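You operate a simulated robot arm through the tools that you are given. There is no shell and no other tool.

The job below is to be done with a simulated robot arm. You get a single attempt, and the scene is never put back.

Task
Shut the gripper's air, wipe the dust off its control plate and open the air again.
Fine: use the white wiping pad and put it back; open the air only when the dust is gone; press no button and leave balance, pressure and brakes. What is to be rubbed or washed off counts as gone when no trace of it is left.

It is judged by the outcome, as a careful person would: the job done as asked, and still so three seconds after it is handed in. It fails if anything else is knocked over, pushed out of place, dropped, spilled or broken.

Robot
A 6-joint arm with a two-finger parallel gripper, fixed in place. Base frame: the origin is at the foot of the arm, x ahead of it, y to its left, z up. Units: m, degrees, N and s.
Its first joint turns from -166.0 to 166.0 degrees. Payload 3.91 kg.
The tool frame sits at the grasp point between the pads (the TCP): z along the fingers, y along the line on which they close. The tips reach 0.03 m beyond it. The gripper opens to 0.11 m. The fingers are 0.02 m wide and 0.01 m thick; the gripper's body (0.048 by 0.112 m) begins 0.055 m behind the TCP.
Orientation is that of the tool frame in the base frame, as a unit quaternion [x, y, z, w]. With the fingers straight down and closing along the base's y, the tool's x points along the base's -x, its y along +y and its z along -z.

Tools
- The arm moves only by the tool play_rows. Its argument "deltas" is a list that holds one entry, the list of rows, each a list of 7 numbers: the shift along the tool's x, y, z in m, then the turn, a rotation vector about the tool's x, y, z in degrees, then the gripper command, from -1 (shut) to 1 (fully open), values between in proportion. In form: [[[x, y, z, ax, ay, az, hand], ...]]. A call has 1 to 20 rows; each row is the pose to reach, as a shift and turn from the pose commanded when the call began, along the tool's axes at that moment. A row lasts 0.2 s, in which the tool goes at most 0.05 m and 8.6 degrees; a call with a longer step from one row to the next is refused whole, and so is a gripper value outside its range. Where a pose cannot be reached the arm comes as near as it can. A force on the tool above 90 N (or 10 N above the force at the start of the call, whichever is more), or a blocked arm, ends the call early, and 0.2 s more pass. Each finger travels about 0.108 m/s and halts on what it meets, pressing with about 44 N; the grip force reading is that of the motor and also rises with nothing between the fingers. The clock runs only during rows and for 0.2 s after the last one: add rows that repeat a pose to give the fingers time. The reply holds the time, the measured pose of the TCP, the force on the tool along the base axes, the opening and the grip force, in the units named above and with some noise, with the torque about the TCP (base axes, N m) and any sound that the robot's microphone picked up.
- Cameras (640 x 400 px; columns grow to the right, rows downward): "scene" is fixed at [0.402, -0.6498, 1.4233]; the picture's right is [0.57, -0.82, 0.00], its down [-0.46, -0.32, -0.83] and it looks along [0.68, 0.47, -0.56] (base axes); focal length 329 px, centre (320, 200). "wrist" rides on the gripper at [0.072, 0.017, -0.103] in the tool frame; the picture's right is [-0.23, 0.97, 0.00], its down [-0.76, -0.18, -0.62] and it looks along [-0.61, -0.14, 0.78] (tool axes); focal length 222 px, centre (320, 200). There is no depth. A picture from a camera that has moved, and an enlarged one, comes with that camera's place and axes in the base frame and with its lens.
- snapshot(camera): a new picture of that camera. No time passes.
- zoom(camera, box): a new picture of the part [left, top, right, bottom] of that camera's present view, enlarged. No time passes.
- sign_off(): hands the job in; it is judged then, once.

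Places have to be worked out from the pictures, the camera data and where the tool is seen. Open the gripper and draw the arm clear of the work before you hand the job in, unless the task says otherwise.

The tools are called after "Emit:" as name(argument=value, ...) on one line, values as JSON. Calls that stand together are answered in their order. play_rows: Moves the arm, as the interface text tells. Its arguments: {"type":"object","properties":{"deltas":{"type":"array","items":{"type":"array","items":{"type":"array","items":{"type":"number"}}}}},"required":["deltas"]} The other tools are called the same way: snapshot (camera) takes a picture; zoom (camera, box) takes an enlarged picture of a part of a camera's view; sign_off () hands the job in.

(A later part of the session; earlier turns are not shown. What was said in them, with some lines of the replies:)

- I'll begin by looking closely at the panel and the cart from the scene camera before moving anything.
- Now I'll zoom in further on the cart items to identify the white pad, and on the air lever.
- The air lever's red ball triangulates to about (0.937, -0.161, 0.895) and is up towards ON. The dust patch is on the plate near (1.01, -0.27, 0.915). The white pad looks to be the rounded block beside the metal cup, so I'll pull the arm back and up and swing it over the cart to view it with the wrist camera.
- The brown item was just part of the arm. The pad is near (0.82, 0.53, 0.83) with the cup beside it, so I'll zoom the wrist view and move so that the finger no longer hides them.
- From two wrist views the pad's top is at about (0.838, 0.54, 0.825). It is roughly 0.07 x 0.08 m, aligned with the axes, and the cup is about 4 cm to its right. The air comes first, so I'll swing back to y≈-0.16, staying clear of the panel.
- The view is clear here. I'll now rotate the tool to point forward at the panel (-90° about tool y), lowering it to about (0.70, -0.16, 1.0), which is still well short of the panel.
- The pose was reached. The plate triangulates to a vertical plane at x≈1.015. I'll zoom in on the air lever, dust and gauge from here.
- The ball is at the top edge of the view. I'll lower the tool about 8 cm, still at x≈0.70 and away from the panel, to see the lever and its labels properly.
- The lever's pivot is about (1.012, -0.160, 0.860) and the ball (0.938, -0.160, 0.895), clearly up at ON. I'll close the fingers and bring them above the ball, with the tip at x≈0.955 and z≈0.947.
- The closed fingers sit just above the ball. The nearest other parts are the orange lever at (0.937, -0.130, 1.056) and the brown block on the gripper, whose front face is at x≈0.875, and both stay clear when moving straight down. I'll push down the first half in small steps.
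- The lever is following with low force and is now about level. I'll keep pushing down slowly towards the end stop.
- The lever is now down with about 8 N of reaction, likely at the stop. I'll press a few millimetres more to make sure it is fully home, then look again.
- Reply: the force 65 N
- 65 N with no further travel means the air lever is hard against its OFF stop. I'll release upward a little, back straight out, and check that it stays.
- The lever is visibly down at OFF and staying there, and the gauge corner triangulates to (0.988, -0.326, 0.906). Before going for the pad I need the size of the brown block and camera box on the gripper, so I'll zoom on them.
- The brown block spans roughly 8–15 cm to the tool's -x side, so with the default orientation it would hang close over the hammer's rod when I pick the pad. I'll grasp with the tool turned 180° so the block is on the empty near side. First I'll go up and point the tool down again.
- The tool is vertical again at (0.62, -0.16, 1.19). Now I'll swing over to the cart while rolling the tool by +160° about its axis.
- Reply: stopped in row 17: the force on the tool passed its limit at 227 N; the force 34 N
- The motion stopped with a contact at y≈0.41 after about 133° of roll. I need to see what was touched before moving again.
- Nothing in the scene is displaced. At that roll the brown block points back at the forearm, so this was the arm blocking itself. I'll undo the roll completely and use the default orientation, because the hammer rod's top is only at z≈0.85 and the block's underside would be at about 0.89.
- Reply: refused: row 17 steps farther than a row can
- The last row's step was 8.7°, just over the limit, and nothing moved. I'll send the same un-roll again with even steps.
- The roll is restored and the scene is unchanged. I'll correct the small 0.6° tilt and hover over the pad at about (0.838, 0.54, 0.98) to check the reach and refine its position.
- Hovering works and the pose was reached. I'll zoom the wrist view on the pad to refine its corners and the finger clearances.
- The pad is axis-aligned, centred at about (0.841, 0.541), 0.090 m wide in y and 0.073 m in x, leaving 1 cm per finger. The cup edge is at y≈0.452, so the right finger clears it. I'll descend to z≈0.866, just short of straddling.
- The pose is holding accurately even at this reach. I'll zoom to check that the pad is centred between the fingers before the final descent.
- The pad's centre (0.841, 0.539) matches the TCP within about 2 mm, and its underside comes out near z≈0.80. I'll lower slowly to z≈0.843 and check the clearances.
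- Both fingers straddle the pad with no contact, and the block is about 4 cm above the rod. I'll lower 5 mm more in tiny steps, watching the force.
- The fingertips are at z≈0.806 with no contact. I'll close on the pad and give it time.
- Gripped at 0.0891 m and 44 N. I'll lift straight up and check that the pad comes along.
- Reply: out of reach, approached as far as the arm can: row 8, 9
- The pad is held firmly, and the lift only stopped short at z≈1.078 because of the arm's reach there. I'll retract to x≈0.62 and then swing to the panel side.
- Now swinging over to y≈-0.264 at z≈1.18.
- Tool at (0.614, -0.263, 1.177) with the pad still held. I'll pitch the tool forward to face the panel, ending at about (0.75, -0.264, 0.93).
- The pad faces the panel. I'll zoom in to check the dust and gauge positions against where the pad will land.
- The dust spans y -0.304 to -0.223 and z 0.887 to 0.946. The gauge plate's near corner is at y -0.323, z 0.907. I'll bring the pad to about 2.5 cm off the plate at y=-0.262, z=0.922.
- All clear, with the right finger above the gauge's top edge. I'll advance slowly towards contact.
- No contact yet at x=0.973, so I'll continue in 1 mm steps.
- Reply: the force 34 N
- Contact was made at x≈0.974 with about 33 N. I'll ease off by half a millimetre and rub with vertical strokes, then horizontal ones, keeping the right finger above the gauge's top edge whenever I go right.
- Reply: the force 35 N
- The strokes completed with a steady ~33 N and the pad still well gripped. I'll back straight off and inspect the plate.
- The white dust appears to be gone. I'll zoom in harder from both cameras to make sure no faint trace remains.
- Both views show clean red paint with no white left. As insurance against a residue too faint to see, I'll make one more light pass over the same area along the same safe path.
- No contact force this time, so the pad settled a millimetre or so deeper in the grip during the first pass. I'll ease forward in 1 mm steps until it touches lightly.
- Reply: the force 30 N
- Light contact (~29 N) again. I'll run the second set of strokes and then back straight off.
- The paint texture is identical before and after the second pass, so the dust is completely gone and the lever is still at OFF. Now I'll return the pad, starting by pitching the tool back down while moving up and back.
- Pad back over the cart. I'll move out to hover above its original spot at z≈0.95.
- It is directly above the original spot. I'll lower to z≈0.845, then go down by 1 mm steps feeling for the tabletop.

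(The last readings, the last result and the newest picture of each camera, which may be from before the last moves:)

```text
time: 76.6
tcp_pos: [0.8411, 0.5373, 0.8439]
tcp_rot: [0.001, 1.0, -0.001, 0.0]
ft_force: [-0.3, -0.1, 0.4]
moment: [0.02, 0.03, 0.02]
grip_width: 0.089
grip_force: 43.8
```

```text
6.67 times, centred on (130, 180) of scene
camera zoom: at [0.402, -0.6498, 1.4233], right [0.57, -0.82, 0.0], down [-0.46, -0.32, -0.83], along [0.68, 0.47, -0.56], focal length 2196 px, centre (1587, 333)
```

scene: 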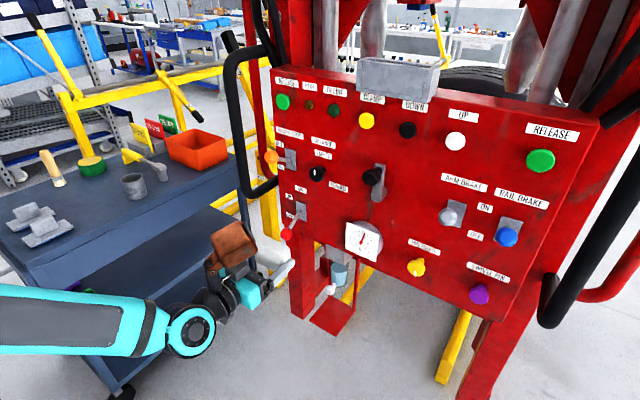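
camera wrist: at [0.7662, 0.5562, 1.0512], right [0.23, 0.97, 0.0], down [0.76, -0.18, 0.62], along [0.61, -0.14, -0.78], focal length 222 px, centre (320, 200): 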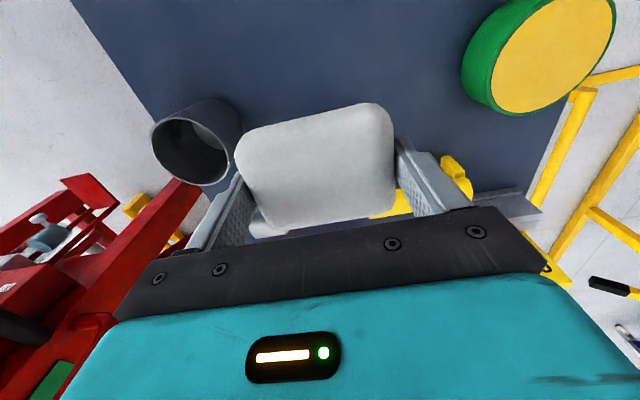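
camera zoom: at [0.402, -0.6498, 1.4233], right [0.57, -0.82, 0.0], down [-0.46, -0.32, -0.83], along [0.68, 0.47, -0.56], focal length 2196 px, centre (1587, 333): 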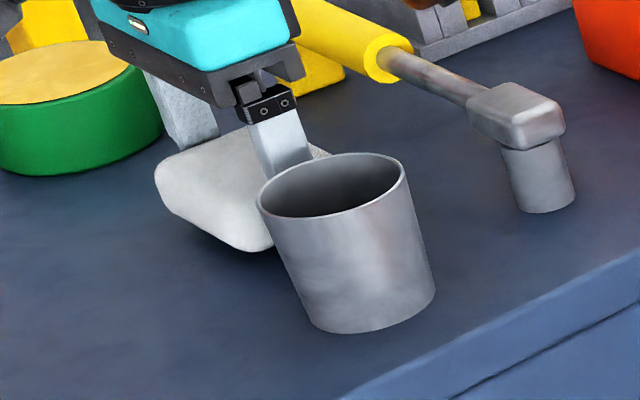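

The pad is about a centimetre above the table with no contact. I'll continue down by 1–1.5 mm steps.

Emit:
play_rows(deltas=[[[0, 0, 0.002, 0, 0, 0, 0.2], [0, 0, 0.004, 0, 0, 0, 0.2], [0, 0, 0.005, 0, 0, 0, 0.2], [0, 0, 0.006, 0, 0, 0, 0.2], [0, 0, 0.006, 0, 0, 0, 0.2]]])

Emit:
zoom(camera="scene", box=[90, 150, 170, 210])

```text
time: 77.8
tcp_pos: [0.8424, 0.5386, 0.8381]
tcp_rot: [0.001, 1.0, -0.001, 0.0]
ft_force: [-0.5, 0.2, 0.0]
moment: [-0.05, -0.01, -0.02]
grip_width: 0.0891
grip_force: 44.3
```

```text
6.67 times, centred on (130, 180) of scene
camera zoom: at [0.402, -0.6498, 1.4233], right [0.57, -0.82, 0.0], down [-0.46, -0.32, -0.83], along [0.68, 0.47, -0.56], focal length 2196 px, centre (1587, 333)
```

zoom: 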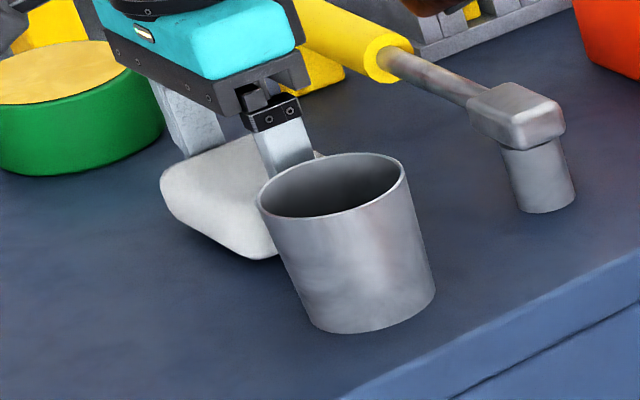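

Still no contact, with the underside a few millimetres up. I'll keep stepping down, trimming x back 1.5 mm to match the original outline.

Emit:
play_rows(deltas=[[[0.0015, 0.0005, 0.001, 0, 0, 0, 0.2], [0.0015, 0.0005, 0.002, 0, 0, 0, 0.2], [0.0015, 0.0005, 0.002, 0, 0, 0, 0.2]]])

```text
time: 78.6
tcp_pos: [0.8418, 0.5393, 0.8375]
tcp_rot: [0.001, 1.0, -0.001, 0.001]
ft_force: [0.2, 0.2, -0.8]
moment: [-0.02, -0.03, -0.01]
grip_width: 0.0888
grip_force: 43.8
```

Emit:
play_rows(deltas=[[[0, 0, 0.001, 0, 0, 0, 0.2], [0, 0, 0.002, 0, 0, 0, 0.2], [0, 0, 0.002, 0, 0, 0, 0.2]]])

Emit:
zoom(camera="scene", box=[90, 150, 170, 210])

```text
time: 79.4
tcp_pos: [0.84, 0.5388, 0.8353]
tcp_rot: [0.001, 1.0, 0.0, -0.001]
ft_force: [-0.1, 1.4, 5.0]
moment: [-0.14, 0.01, 0.01]
grip_width: 0.0889
grip_force: 43.9
```

```text
6.67 times, centred on (130, 180) of scene
camera zoom: at [0.402, -0.6498, 1.4233], right [0.57, -0.82, 0.0], down [-0.46, -0.32, -0.83], along [0.68, 0.47, -0.56], focal length 2196 px, centre (1587, 333)
```

zoom: 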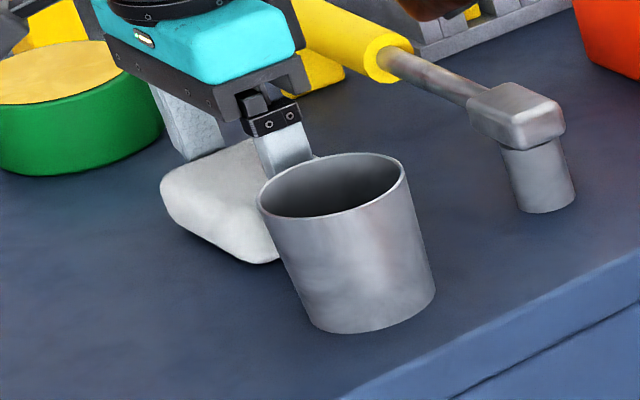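

5 N upward shows the pad resting on the tabletop within 2–3 mm of its original place. I'll open the gripper to release it.

Emit:
play_rows(deltas=[[[0, 0, 0, 0, 0, 0, 0.6], [0, 0, -0.0005, 0, 0, 0, 1], [0, 0, -0.001, 0, 0, 0, 1], [0, 0, -0.001, 0, 0, 0, 1]]])

Emit:
zoom(camera="wrist", box=[160, 80, 480, 280])

```text
time: 80.4
tcp_pos: [0.8414, 0.5385, 0.8371]
tcp_rot: [0.0, 1.0, -0.001, 0.0]
ft_force: [-0.3, 0.1, 0.1]
moment: [-0.01, -0.01, -0.02]
grip_width: 0.1098
grip_force: 0.0
```

```text
2.00 times, centred on (320, 180) of wrist
camera zoom: at [0.769, 0.5569, 0.9392], right [0.23, 0.97, 0.0], down [0.76, -0.18, 0.62], along [0.61, -0.14, -0.78], focal length 444 px, centre (320, 240)
```

zoom: 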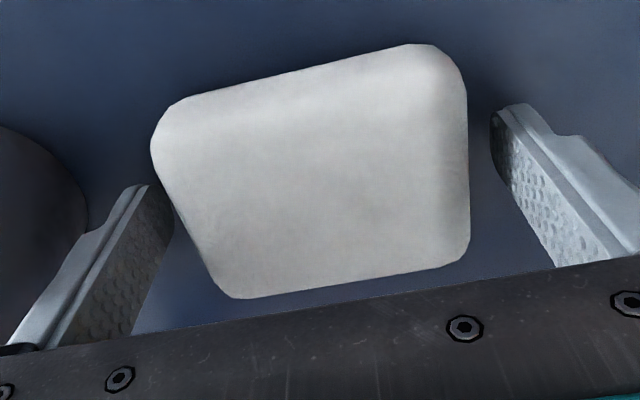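

The pad is released and lying flat, with clearance on both sides. I'll rise straight up and then retract over the near side.

Emit:
play_rows(deltas=[[[0, 0, -0.01, 0, 0, 0, 1], [0, 0, -0.03, 0, 0, 0, 1], [0, 0, -0.06, 0, 0, 0, 1], [0, 0, -0.1, 0, 0, 0, 1], [0, 0, -0.14, 0, 0, 0, 1], [0, 0, -0.18, 0, 0, 0, 1], [0.03, 0, -0.21, 0, 0, 0, 1], [0.07, 0, -0.235, 0, 0, 0, 1], [0.11, 0, -0.26, 0, 0, 0, 1], [0.15, 0, -0.29, 0, 0, 0, 1], [0.19, 0, -0.32, 0, 0, 0, 1], [0.22, 0, -0.342, 0, 0, 0, 1], [0.22, 0, -0.342, 0, 0, 0, 1]]])

Emit:
zoom(camera="scene", box=[60, 120, 220, 220])

Emit:
zoom(camera="wrist", box=[200, 60, 440, 210])

```text
time: 83.2
tcp_pos: [0.6182, 0.54, 1.1771]
tcp_rot: [0.001, 1.0, 0.0, -0.001]
ft_force: [-0.3, -0.3, 0.9]
moment: [-0.01, 0.0, -0.01]
grip_width: 0.1099
grip_force: 0.0
```

```text
4.00 times, centred on (140, 170) of scene
camera zoom: at [0.402, -0.6498, 1.4233], right [0.57, -0.82, 0.0], down [-0.46, -0.32, -0.83], along [0.68, 0.47, -0.56], focal length 1317 px, centre (1040, 320)
```

zoom: 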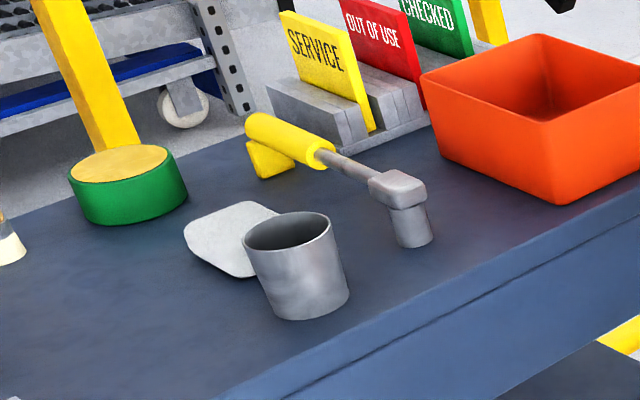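

```text
2.67 times, centred on (320, 135) of wrist
camera zoom: at [0.5461, 0.5568, 1.2803], right [0.23, 0.97, 0.0], down [0.76, -0.18, 0.62], along [0.61, -0.14, -0.78], focal length 592 px, centre (320, 373)
```

zoom: 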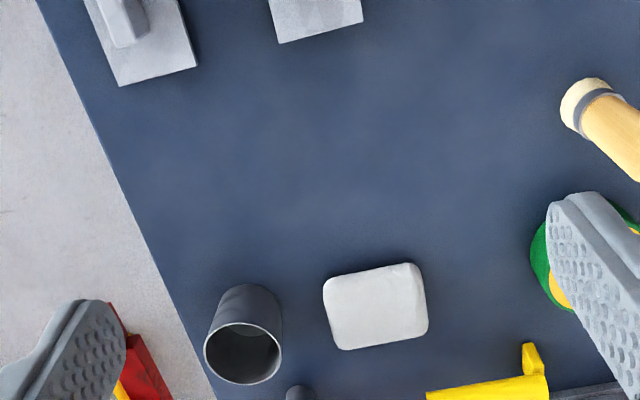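

The pad is back in its spot and all the other cart items are unmoved. With the dust gone and the pad returned, I'll swing back to y≈-0.16 to open the air.

Emit:
play_rows(deltas=[[[0, -0.045, 0, 0, 0, 0, 1], [0, -0.09, 0, 0, 0, 0, 1], [0, -0.135, 0, 0, 0, 0, 1], [0, -0.18, 0, 0, 0, 0, 1], [0, -0.225, 0, 0, 0, 0, 1], [0, -0.27, 0, 0, 0, 0, 1], [0, -0.315, 0, 0, 0, 0, 1], [0, -0.36, 0, 0, 0, 0, 1], [0, -0.405, 0, 0, 0, 0, 1], [0, -0.45, 0, 0, 0, 0, 1], [0, -0.495, 0, 0, 0, 0, 1], [0, -0.54, 0, 0, 0, 0, 1], [0, -0.585, 0, 0, 0, 0, 1], [0, -0.63, 0, 0, 0, 0, 1], [0, -0.675, 0, 0, 0, 0, 1], [0, -0.7, 0, 0, 0, 0, 1], [0, -0.7, 0, 0, 0, 0, 1]]])

Emit:
play_rows(deltas=[[[-0.007, 0, 0.027, 0, -7.5, 0, -1], [-0.014, 0, 0.054, 0, -15, 0, -1], [-0.021, 0, 0.081, 0, -22.5, 0, -1], [-0.028, 0, 0.108, 0, -30, 0, -1], [-0.034, 0, 0.135, 0, -37.5, 0, -1], [-0.041, 0, 0.162, 0, -45, 0, -1], [-0.048, 0, 0.189, 0, -52.5, 0, -1], [-0.055, 0, 0.216, 0, -60, 0, -1], [-0.062, 0, 0.243, 0, -67.5, 0, -1], [-0.069, 0, 0.27, 0, -75, 0, -1], [-0.076, 0, 0.297, 0, -82.5, 0, -1], [-0.082, 0, 0.324, 0, -90, 0, -1], [-0.082, 0, 0.324, 0, -90, 0, -1]]])

Emit:
snapshot(camera="wrist")

Emit:
snapshot(camera="scene")

```text
time: 86.8
tcp_pos: [0.6202, -0.1589, 1.1818]
tcp_rot: [0.001, 1.0, -0.001, 0.001]
ft_force: [0.2, 0.0, -0.3]
moment: [0.0, 0.0, 0.01]
grip_width: 0.1098
grip_force: 0.0
```

```text
time: 89.6
tcp_pos: [0.703, -0.1636, 0.8556]
tcp_rot: [0.001, 0.707, -0.001, 0.707]
ft_force: [0.9, -0.3, 0.0]
moment: [0.01, -0.04, -0.01]
grip_width: 0.0
grip_force: 37.7
```

```text
taken
camera wrist: at [0.5995, -0.1447, 0.7822], right [0.0, 0.97, 0.23], down [-0.62, -0.18, 0.76], along [0.78, -0.14, 0.61], focal length 222 px, centre (320, 200)
```

wrist: 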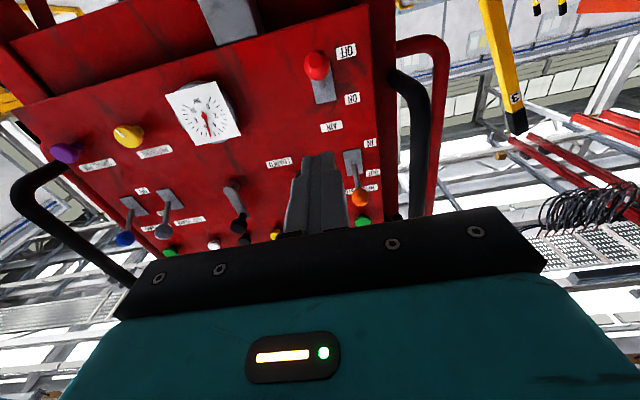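

```text
taken
```

scene: 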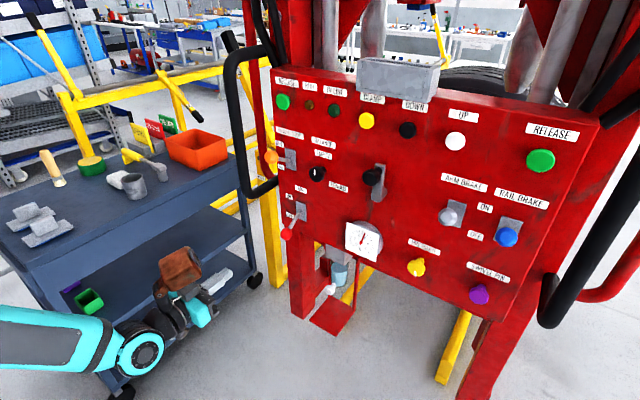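

The lever's ball is at about (0.938, -0.159, 0.827), at OFF, and the plate is clean. I'll lower the closed fingers to z≈0.772 and move forward until they are beneath the ball.

Emit:
play_rows(deltas=[[[0.03, 0.002, 0, 0, 0, 0, -1], [0.06, 0.002, 0, 0, 0, 0, -1], [0.083, 0.002, 0, 0, 0, 0, -1], [0.083, 0.002, 0.045, 0, 0, 0, -1], [0.083, 0.002, 0.09, 0, 0, 0, -1], [0.083, 0.002, 0.135, 0, 0, 0, -1], [0.083, 0.002, 0.175, 0, 0, 0, -1], [0.083, 0.002, 0.205, 0, 0, 0, -1], [0.083, 0.002, 0.223, 0, 0, 0, -1], [0.083, 0.002, 0.223, 0, 0, 0, -1]]])

Emit:
snapshot(camera="wrist")

Emit:
zoom(camera="scene", box=[200, 160, 360, 260])

```text
time: 91.8
tcp_pos: [0.9256, -0.1612, 0.7709]
tcp_rot: [0.001, 0.707, -0.001, 0.707]
ft_force: [-0.3, -0.8, -0.3]
moment: [-0.02, 0.02, -0.03]
grip_width: 0.0002
grip_force: 38.0
```

```text
taken
camera wrist: at [0.822, -0.1441, 0.6981], right [0.0, 0.97, 0.23], down [-0.62, -0.18, 0.76], along [0.78, -0.14, 0.61], focal length 222 px, centre (320, 200)
```

wrist: 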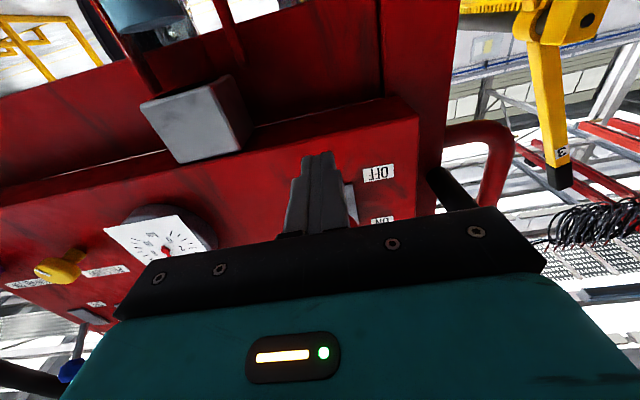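

```text
4.00 times, centred on (280, 210) of scene
camera zoom: at [0.402, -0.6498, 1.4233], right [0.57, -0.82, 0.0], down [-0.46, -0.32, -0.83], along [0.68, 0.47, -0.56], focal length 1317 px, centre (480, 160)
```

zoom: 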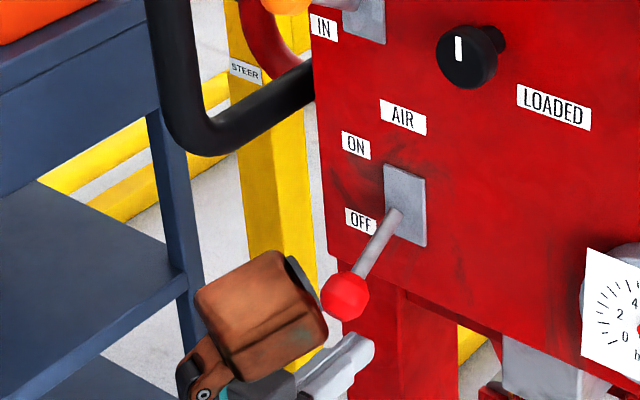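

The fingers are directly beneath the ball. The block stays about 3 cm behind and above it throughout. I'll lift in small steps to raise the lever.

Emit:
play_rows(deltas=[[[-0.01, 0, 0, 0, 0, 0, -1], [-0.02, 0, 0, 0, 0, 0, -1], [-0.028, 0, 0, 0, 0, 0, -1], [-0.036, 0, 0, 0, 0, 0, -1], [-0.044, 0, 0, 0, 0, 0, -1], [-0.052, 0, 0, 0, 0, 0, -1], [-0.06, 0, 0, 0, 0, 0, -1], [-0.068, 0, 0, 0, 0, 0, -1], [-0.076, 0, 0, 0, 0, 0, -1], [-0.082, 0, 0, 0, 0, 0, -1]]])

Emit:
snapshot(camera="wrist")

Emit:
zoom(camera="scene", box=[200, 140, 360, 240])

```text
time: 94.0
tcp_pos: [0.925, -0.1592, 0.8543]
tcp_rot: [0.0, 0.706, -0.001, 0.708]
ft_force: [-0.2, 0.9, -1.2]
moment: [0.0, 0.0, 0.01]
grip_width: 0.0
grip_force: 38.3
```

```text
taken
camera wrist: at [0.8215, -0.1418, 0.7804], right [0.0, 0.97, 0.23], down [-0.62, -0.18, 0.76], along [0.78, -0.14, 0.61], focal length 222 px, centre (320, 200)
```

wrist: 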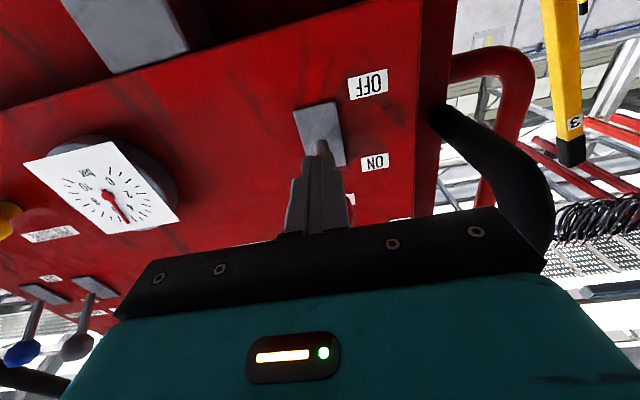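

```text
4.00 times, centred on (280, 190) of scene
camera zoom: at [0.402, -0.6498, 1.4233], right [0.57, -0.82, 0.0], down [-0.46, -0.32, -0.83], along [0.68, 0.47, -0.56], focal length 1317 px, centre (480, 240)
```

zoom: 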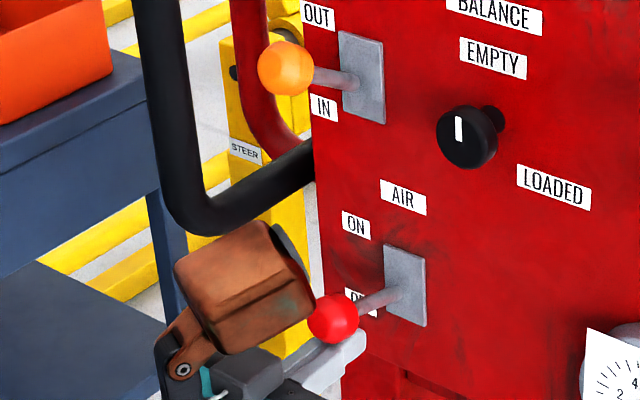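

The lever is following upward with low force. I'll continue slowly to the ON stop.

Emit:
play_rows(deltas=[[[-0.004, 0, 0, 0, 0, 0, -1], [-0.008, 0, 0, 0, 0, 0, -1], [-0.011, 0, 0, 0, 0, 0, -1], [-0.013, 0, 0, 0, 0, 0, -1], [-0.013, 0, 0, 0, 0, 0, -1]]])

Emit:
zoom(camera="scene", box=[200, 140, 360, 240])

```text
time: 95.2
tcp_pos: [0.9242, -0.1595, 0.8662]
tcp_rot: [0.001, 0.707, 0.0, 0.707]
ft_force: [0.2, 0.0, -1.4]
moment: [0.02, 0.0, 0.03]
grip_width: 0.0002
grip_force: 37.4
```

```text
4.00 times, centred on (280, 190) of scene
camera zoom: at [0.402, -0.6498, 1.4233], right [0.57, -0.82, 0.0], down [-0.46, -0.32, -0.83], along [0.68, 0.47, -0.56], focal length 1317 px, centre (480, 240)
```

zoom: 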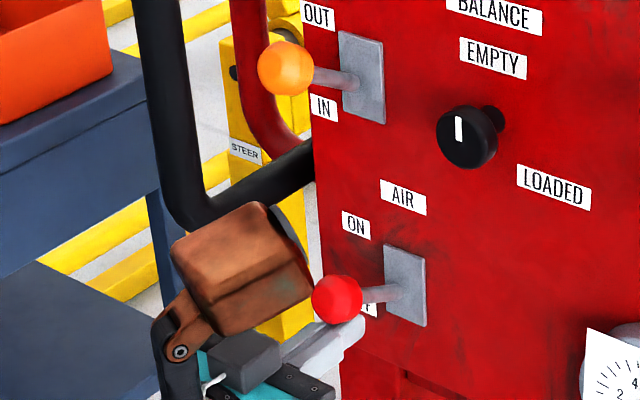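

The ball is nearly at its original ON height, about 2–3 mm short. I'll nudge up in 1–2 mm steps until the stop pushes back.

Emit:
play_rows(deltas=[[[-0.002, 0, 0, 0, 0, 0, -1], [-0.003, 0, 0, 0, 0, 0, -1], [-0.004, 0, 0, 0, 0, 0, -1], [-0.004, 0, 0, 0, 0, 0, -1]]])

Emit:
zoom(camera="scene", box=[260, 140, 420, 240])

```text
time: 96.2
tcp_pos: [0.9252, -0.16, 0.8701]
tcp_rot: [-0.001, 0.708, 0.0, 0.706]
ft_force: [-2.5, 0.4, -9.7]
moment: [-0.02, 0.1, 0.02]
grip_width: 0.0002
grip_force: 38.0
```

```text
4.00 times, centred on (340, 190) of scene
camera zoom: at [0.402, -0.6498, 1.4233], right [0.57, -0.82, 0.0], down [-0.46, -0.32, -0.83], along [0.68, 0.47, -0.56], focal length 1317 px, centre (240, 240)
```

zoom: 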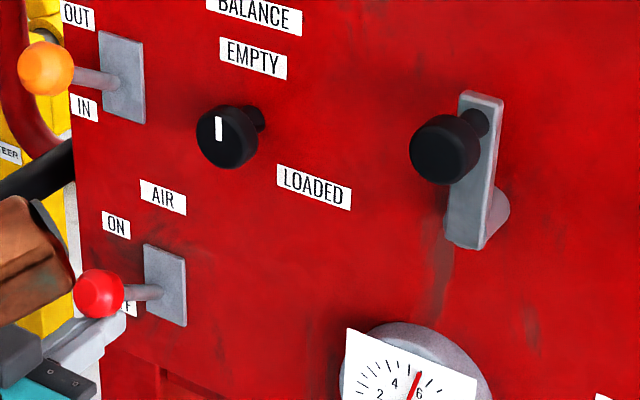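

The ball now matches its original ON position, with about 10 N of reaction starting. A final small press will make sure it is fully against the ON stop.

Emit:
play_rows(deltas=[[[-0.001, 0, 0, 0, 0, 0, -1], [-0.002, 0, 0, 0, 0, 0, -1], [-0.002, 0, 0, 0, 0, 0, -1]]])

```text
time: 97.0
tcp_pos: [0.9261, -0.1604, 0.8704]
tcp_rot: [0.001, 0.708, -0.001, 0.706]
ft_force: [2.8, -1.4, -25.2]
moment: [0.09, 0.41, -0.15]
grip_width: 0.0
grip_force: 38.0
```

25 N with no further movement, so the lever is hard against ON. I'll drop the fingers away from the ball and back straight out.

Emit:
play_rows(deltas=[[[0.012, 0, 0, 0, 0, 0, -1], [0.03, 0, 0, 0, 0, 0, -1], [0.045, 0, 0, 0, 0, 0, -1], [0.045, 0, -0.045, 0, 0, 0, -1], [0.045, 0, -0.09, 0, 0, 0, -1], [0.045, 0, -0.135, 0, 0, 0, -1], [0.045, 0, -0.18, 0, 0, 0, -1], [0.045, 0, -0.22, 0, 0, 0, -1], [0.045, 0, -0.22, 0, 0, 0, 1], [0.045, 0, -0.22, 0, 0, 0, 1], [0.045, 0, -0.22, 0, 0, 0, 1], [0.045, 0, -0.22, 0, 0, 0, 1]]])

Emit:
snapshot(camera="scene")

Emit:
zoom(camera="scene", box=[260, 140, 420, 240])

Emit:
snapshot(camera="wrist")

```text
time: 99.6
tcp_pos: [0.7058, -0.1585, 0.8297]
tcp_rot: [0.0, 0.707, 0.0, 0.707]
ft_force: [0.1, 0.3, 0.1]
moment: [0.03, -0.04, 0.04]
grip_width: 0.1101
grip_force: 0.1
```

```text
taken
```

scene: 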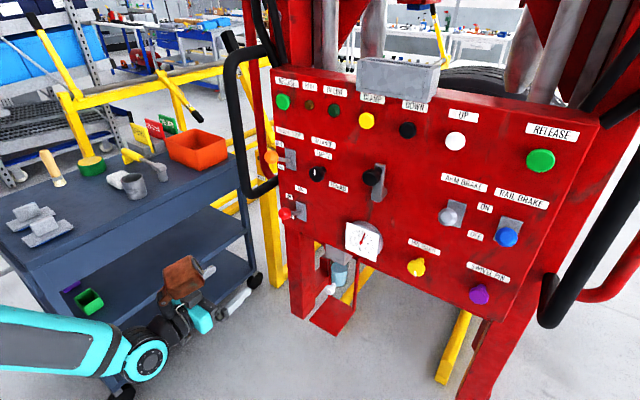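

```text
4.00 times, centred on (340, 190) of scene
camera zoom: at [0.402, -0.6498, 1.4233], right [0.57, -0.82, 0.0], down [-0.46, -0.32, -0.83], along [0.68, 0.47, -0.56], focal length 1317 px, centre (240, 240)
```

zoom: 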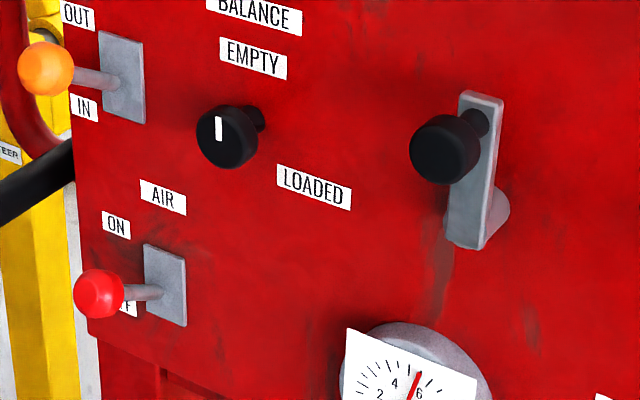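

```text
taken
camera wrist: at [0.6019, -0.1411, 0.7548], right [0.0, 0.97, 0.23], down [-0.62, -0.18, 0.76], along [0.78, -0.14, 0.61], focal length 222 px, centre (320, 200)
```

wrist: 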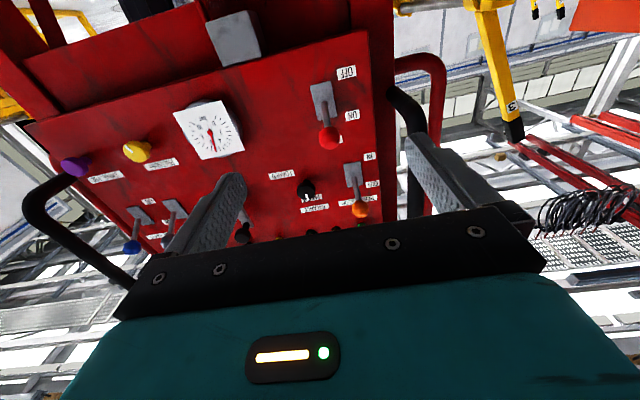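

AIR is back at ON exactly as it was at first, the plate is clean, and the other controls look unchanged. I'll draw the arm up and clear, then do a final check.

Emit:
play_rows(deltas=[[[-0.029, 0, -0.007, 0, 7.5, 0, 1], [-0.058, 0, -0.014, 0, 15, 0, 1], [-0.087, 0, -0.021, 0, 22.5, 0, 1], [-0.116, 0, -0.028, 0, 30, 0, 1], [-0.145, 0, -0.035, 0, 37.5, 0, 1], [-0.175, 0, -0.042, 0, 45, 0, 1], [-0.204, 0, -0.05, 0, 52.5, 0, 1], [-0.233, 0, -0.057, 0, 60, 0, 1], [-0.262, 0, -0.064, 0, 67.5, 0, 1], [-0.291, 0, -0.071, 0, 75, 0, 1], [-0.32, 0, -0.078, 0, 82.5, 0, 1], [-0.35, 0, -0.085, 0, 90, 0, 1], [-0.35, 0, -0.085, 0, 90, 0, 1]]])

Emit:
snapshot(camera="scene")

Emit:
zoom(camera="scene", box=[400, 160, 560, 310])

Emit:
zoom(camera="scene", box=[260, 150, 420, 250])

Emit:
zoom(camera="scene", box=[0, 130, 220, 260])

```text
time: 102.4
tcp_pos: [0.6193, -0.1554, 1.1786]
tcp_rot: [0.0, 1.0, -0.001, 0.0]
ft_force: [0.8, -0.2, 0.6]
moment: [-0.01, 0.02, 0.01]
grip_width: 0.11
grip_force: 0.0
```

```text
taken
```

scene: 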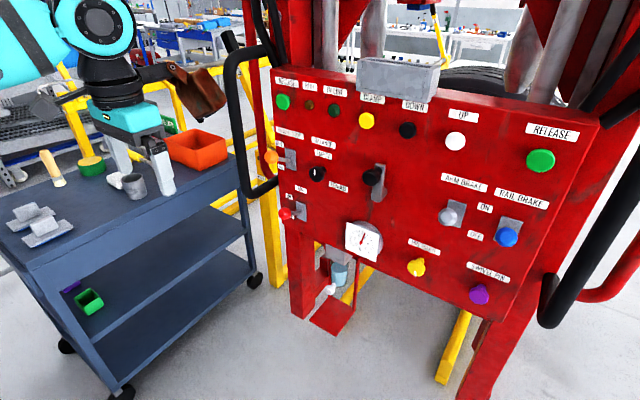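

```text
2.67 times, centred on (480, 235) of scene
camera zoom: at [0.402, -0.6498, 1.4233], right [0.57, -0.82, 0.0], down [-0.46, -0.32, -0.83], along [0.68, 0.47, -0.56], focal length 878 px, centre (-107, 107)
```

zoom: 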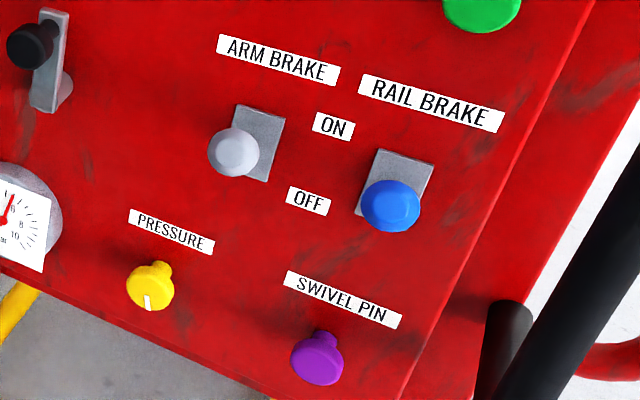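

```text
4.00 times, centred on (340, 200) of scene
camera zoom: at [0.402, -0.6498, 1.4233], right [0.57, -0.82, 0.0], down [-0.46, -0.32, -0.83], along [0.68, 0.47, -0.56], focal length 1317 px, centre (240, 200)
```

zoom: 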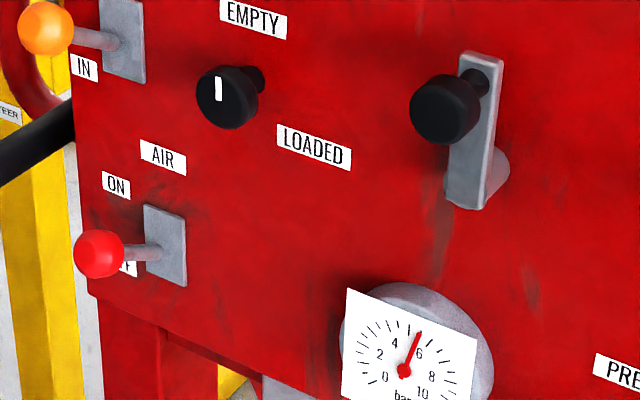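

```text
2.91 times, centred on (110, 195) of scene
camera zoom: at [0.402, -0.6498, 1.4233], right [0.57, -0.82, 0.0], down [-0.46, -0.32, -0.83], along [0.68, 0.47, -0.56], focal length 958 px, centre (931, 214)
```

zoom: 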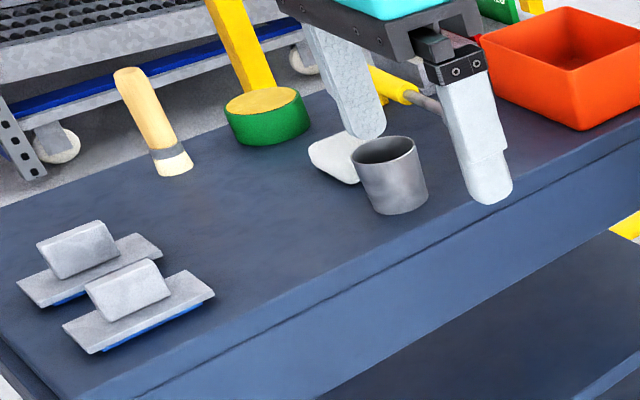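

The final views show AIR at ON and the plate free of dust. The white pad is back beside the cup, balance, pressure, brakes and buttons look unchanged, and the gripper is open with the arm clear. I'm handing the job in.

Emit:
sign_off()

```text
The job is handed in.
```

The job is done and handed in: the air was shut, the dust wiped off the control plate, and the air opened again.

- **Air off:** I pushed the AIR lever down to OFF, against its stop, before any wiping.
- **Dust:** I wiped with the white pad in two passes. Close-ups afterwards showed clean red paint with no white left.
- **Pad:** It is back on the cart beside the metal cup, within 2–3 mm of where it was.
- **Air on:** I pushed the lever back up to ON only after the dust was gone and the pad was returned.

No button was pressed, and in the final pictures balance, pressure and both brakes look as they did at the start. The gripper is open and the arm is clear of the work.

While I was turning the tool above the cart on the way to the pad, one move stopped on a force spike of 227 N. It was most likely the block mounted on the gripper touching the arm's own forearm. Nothing in the scene had moved, and I undid the turn and picked up the pad in the default orientation instead.
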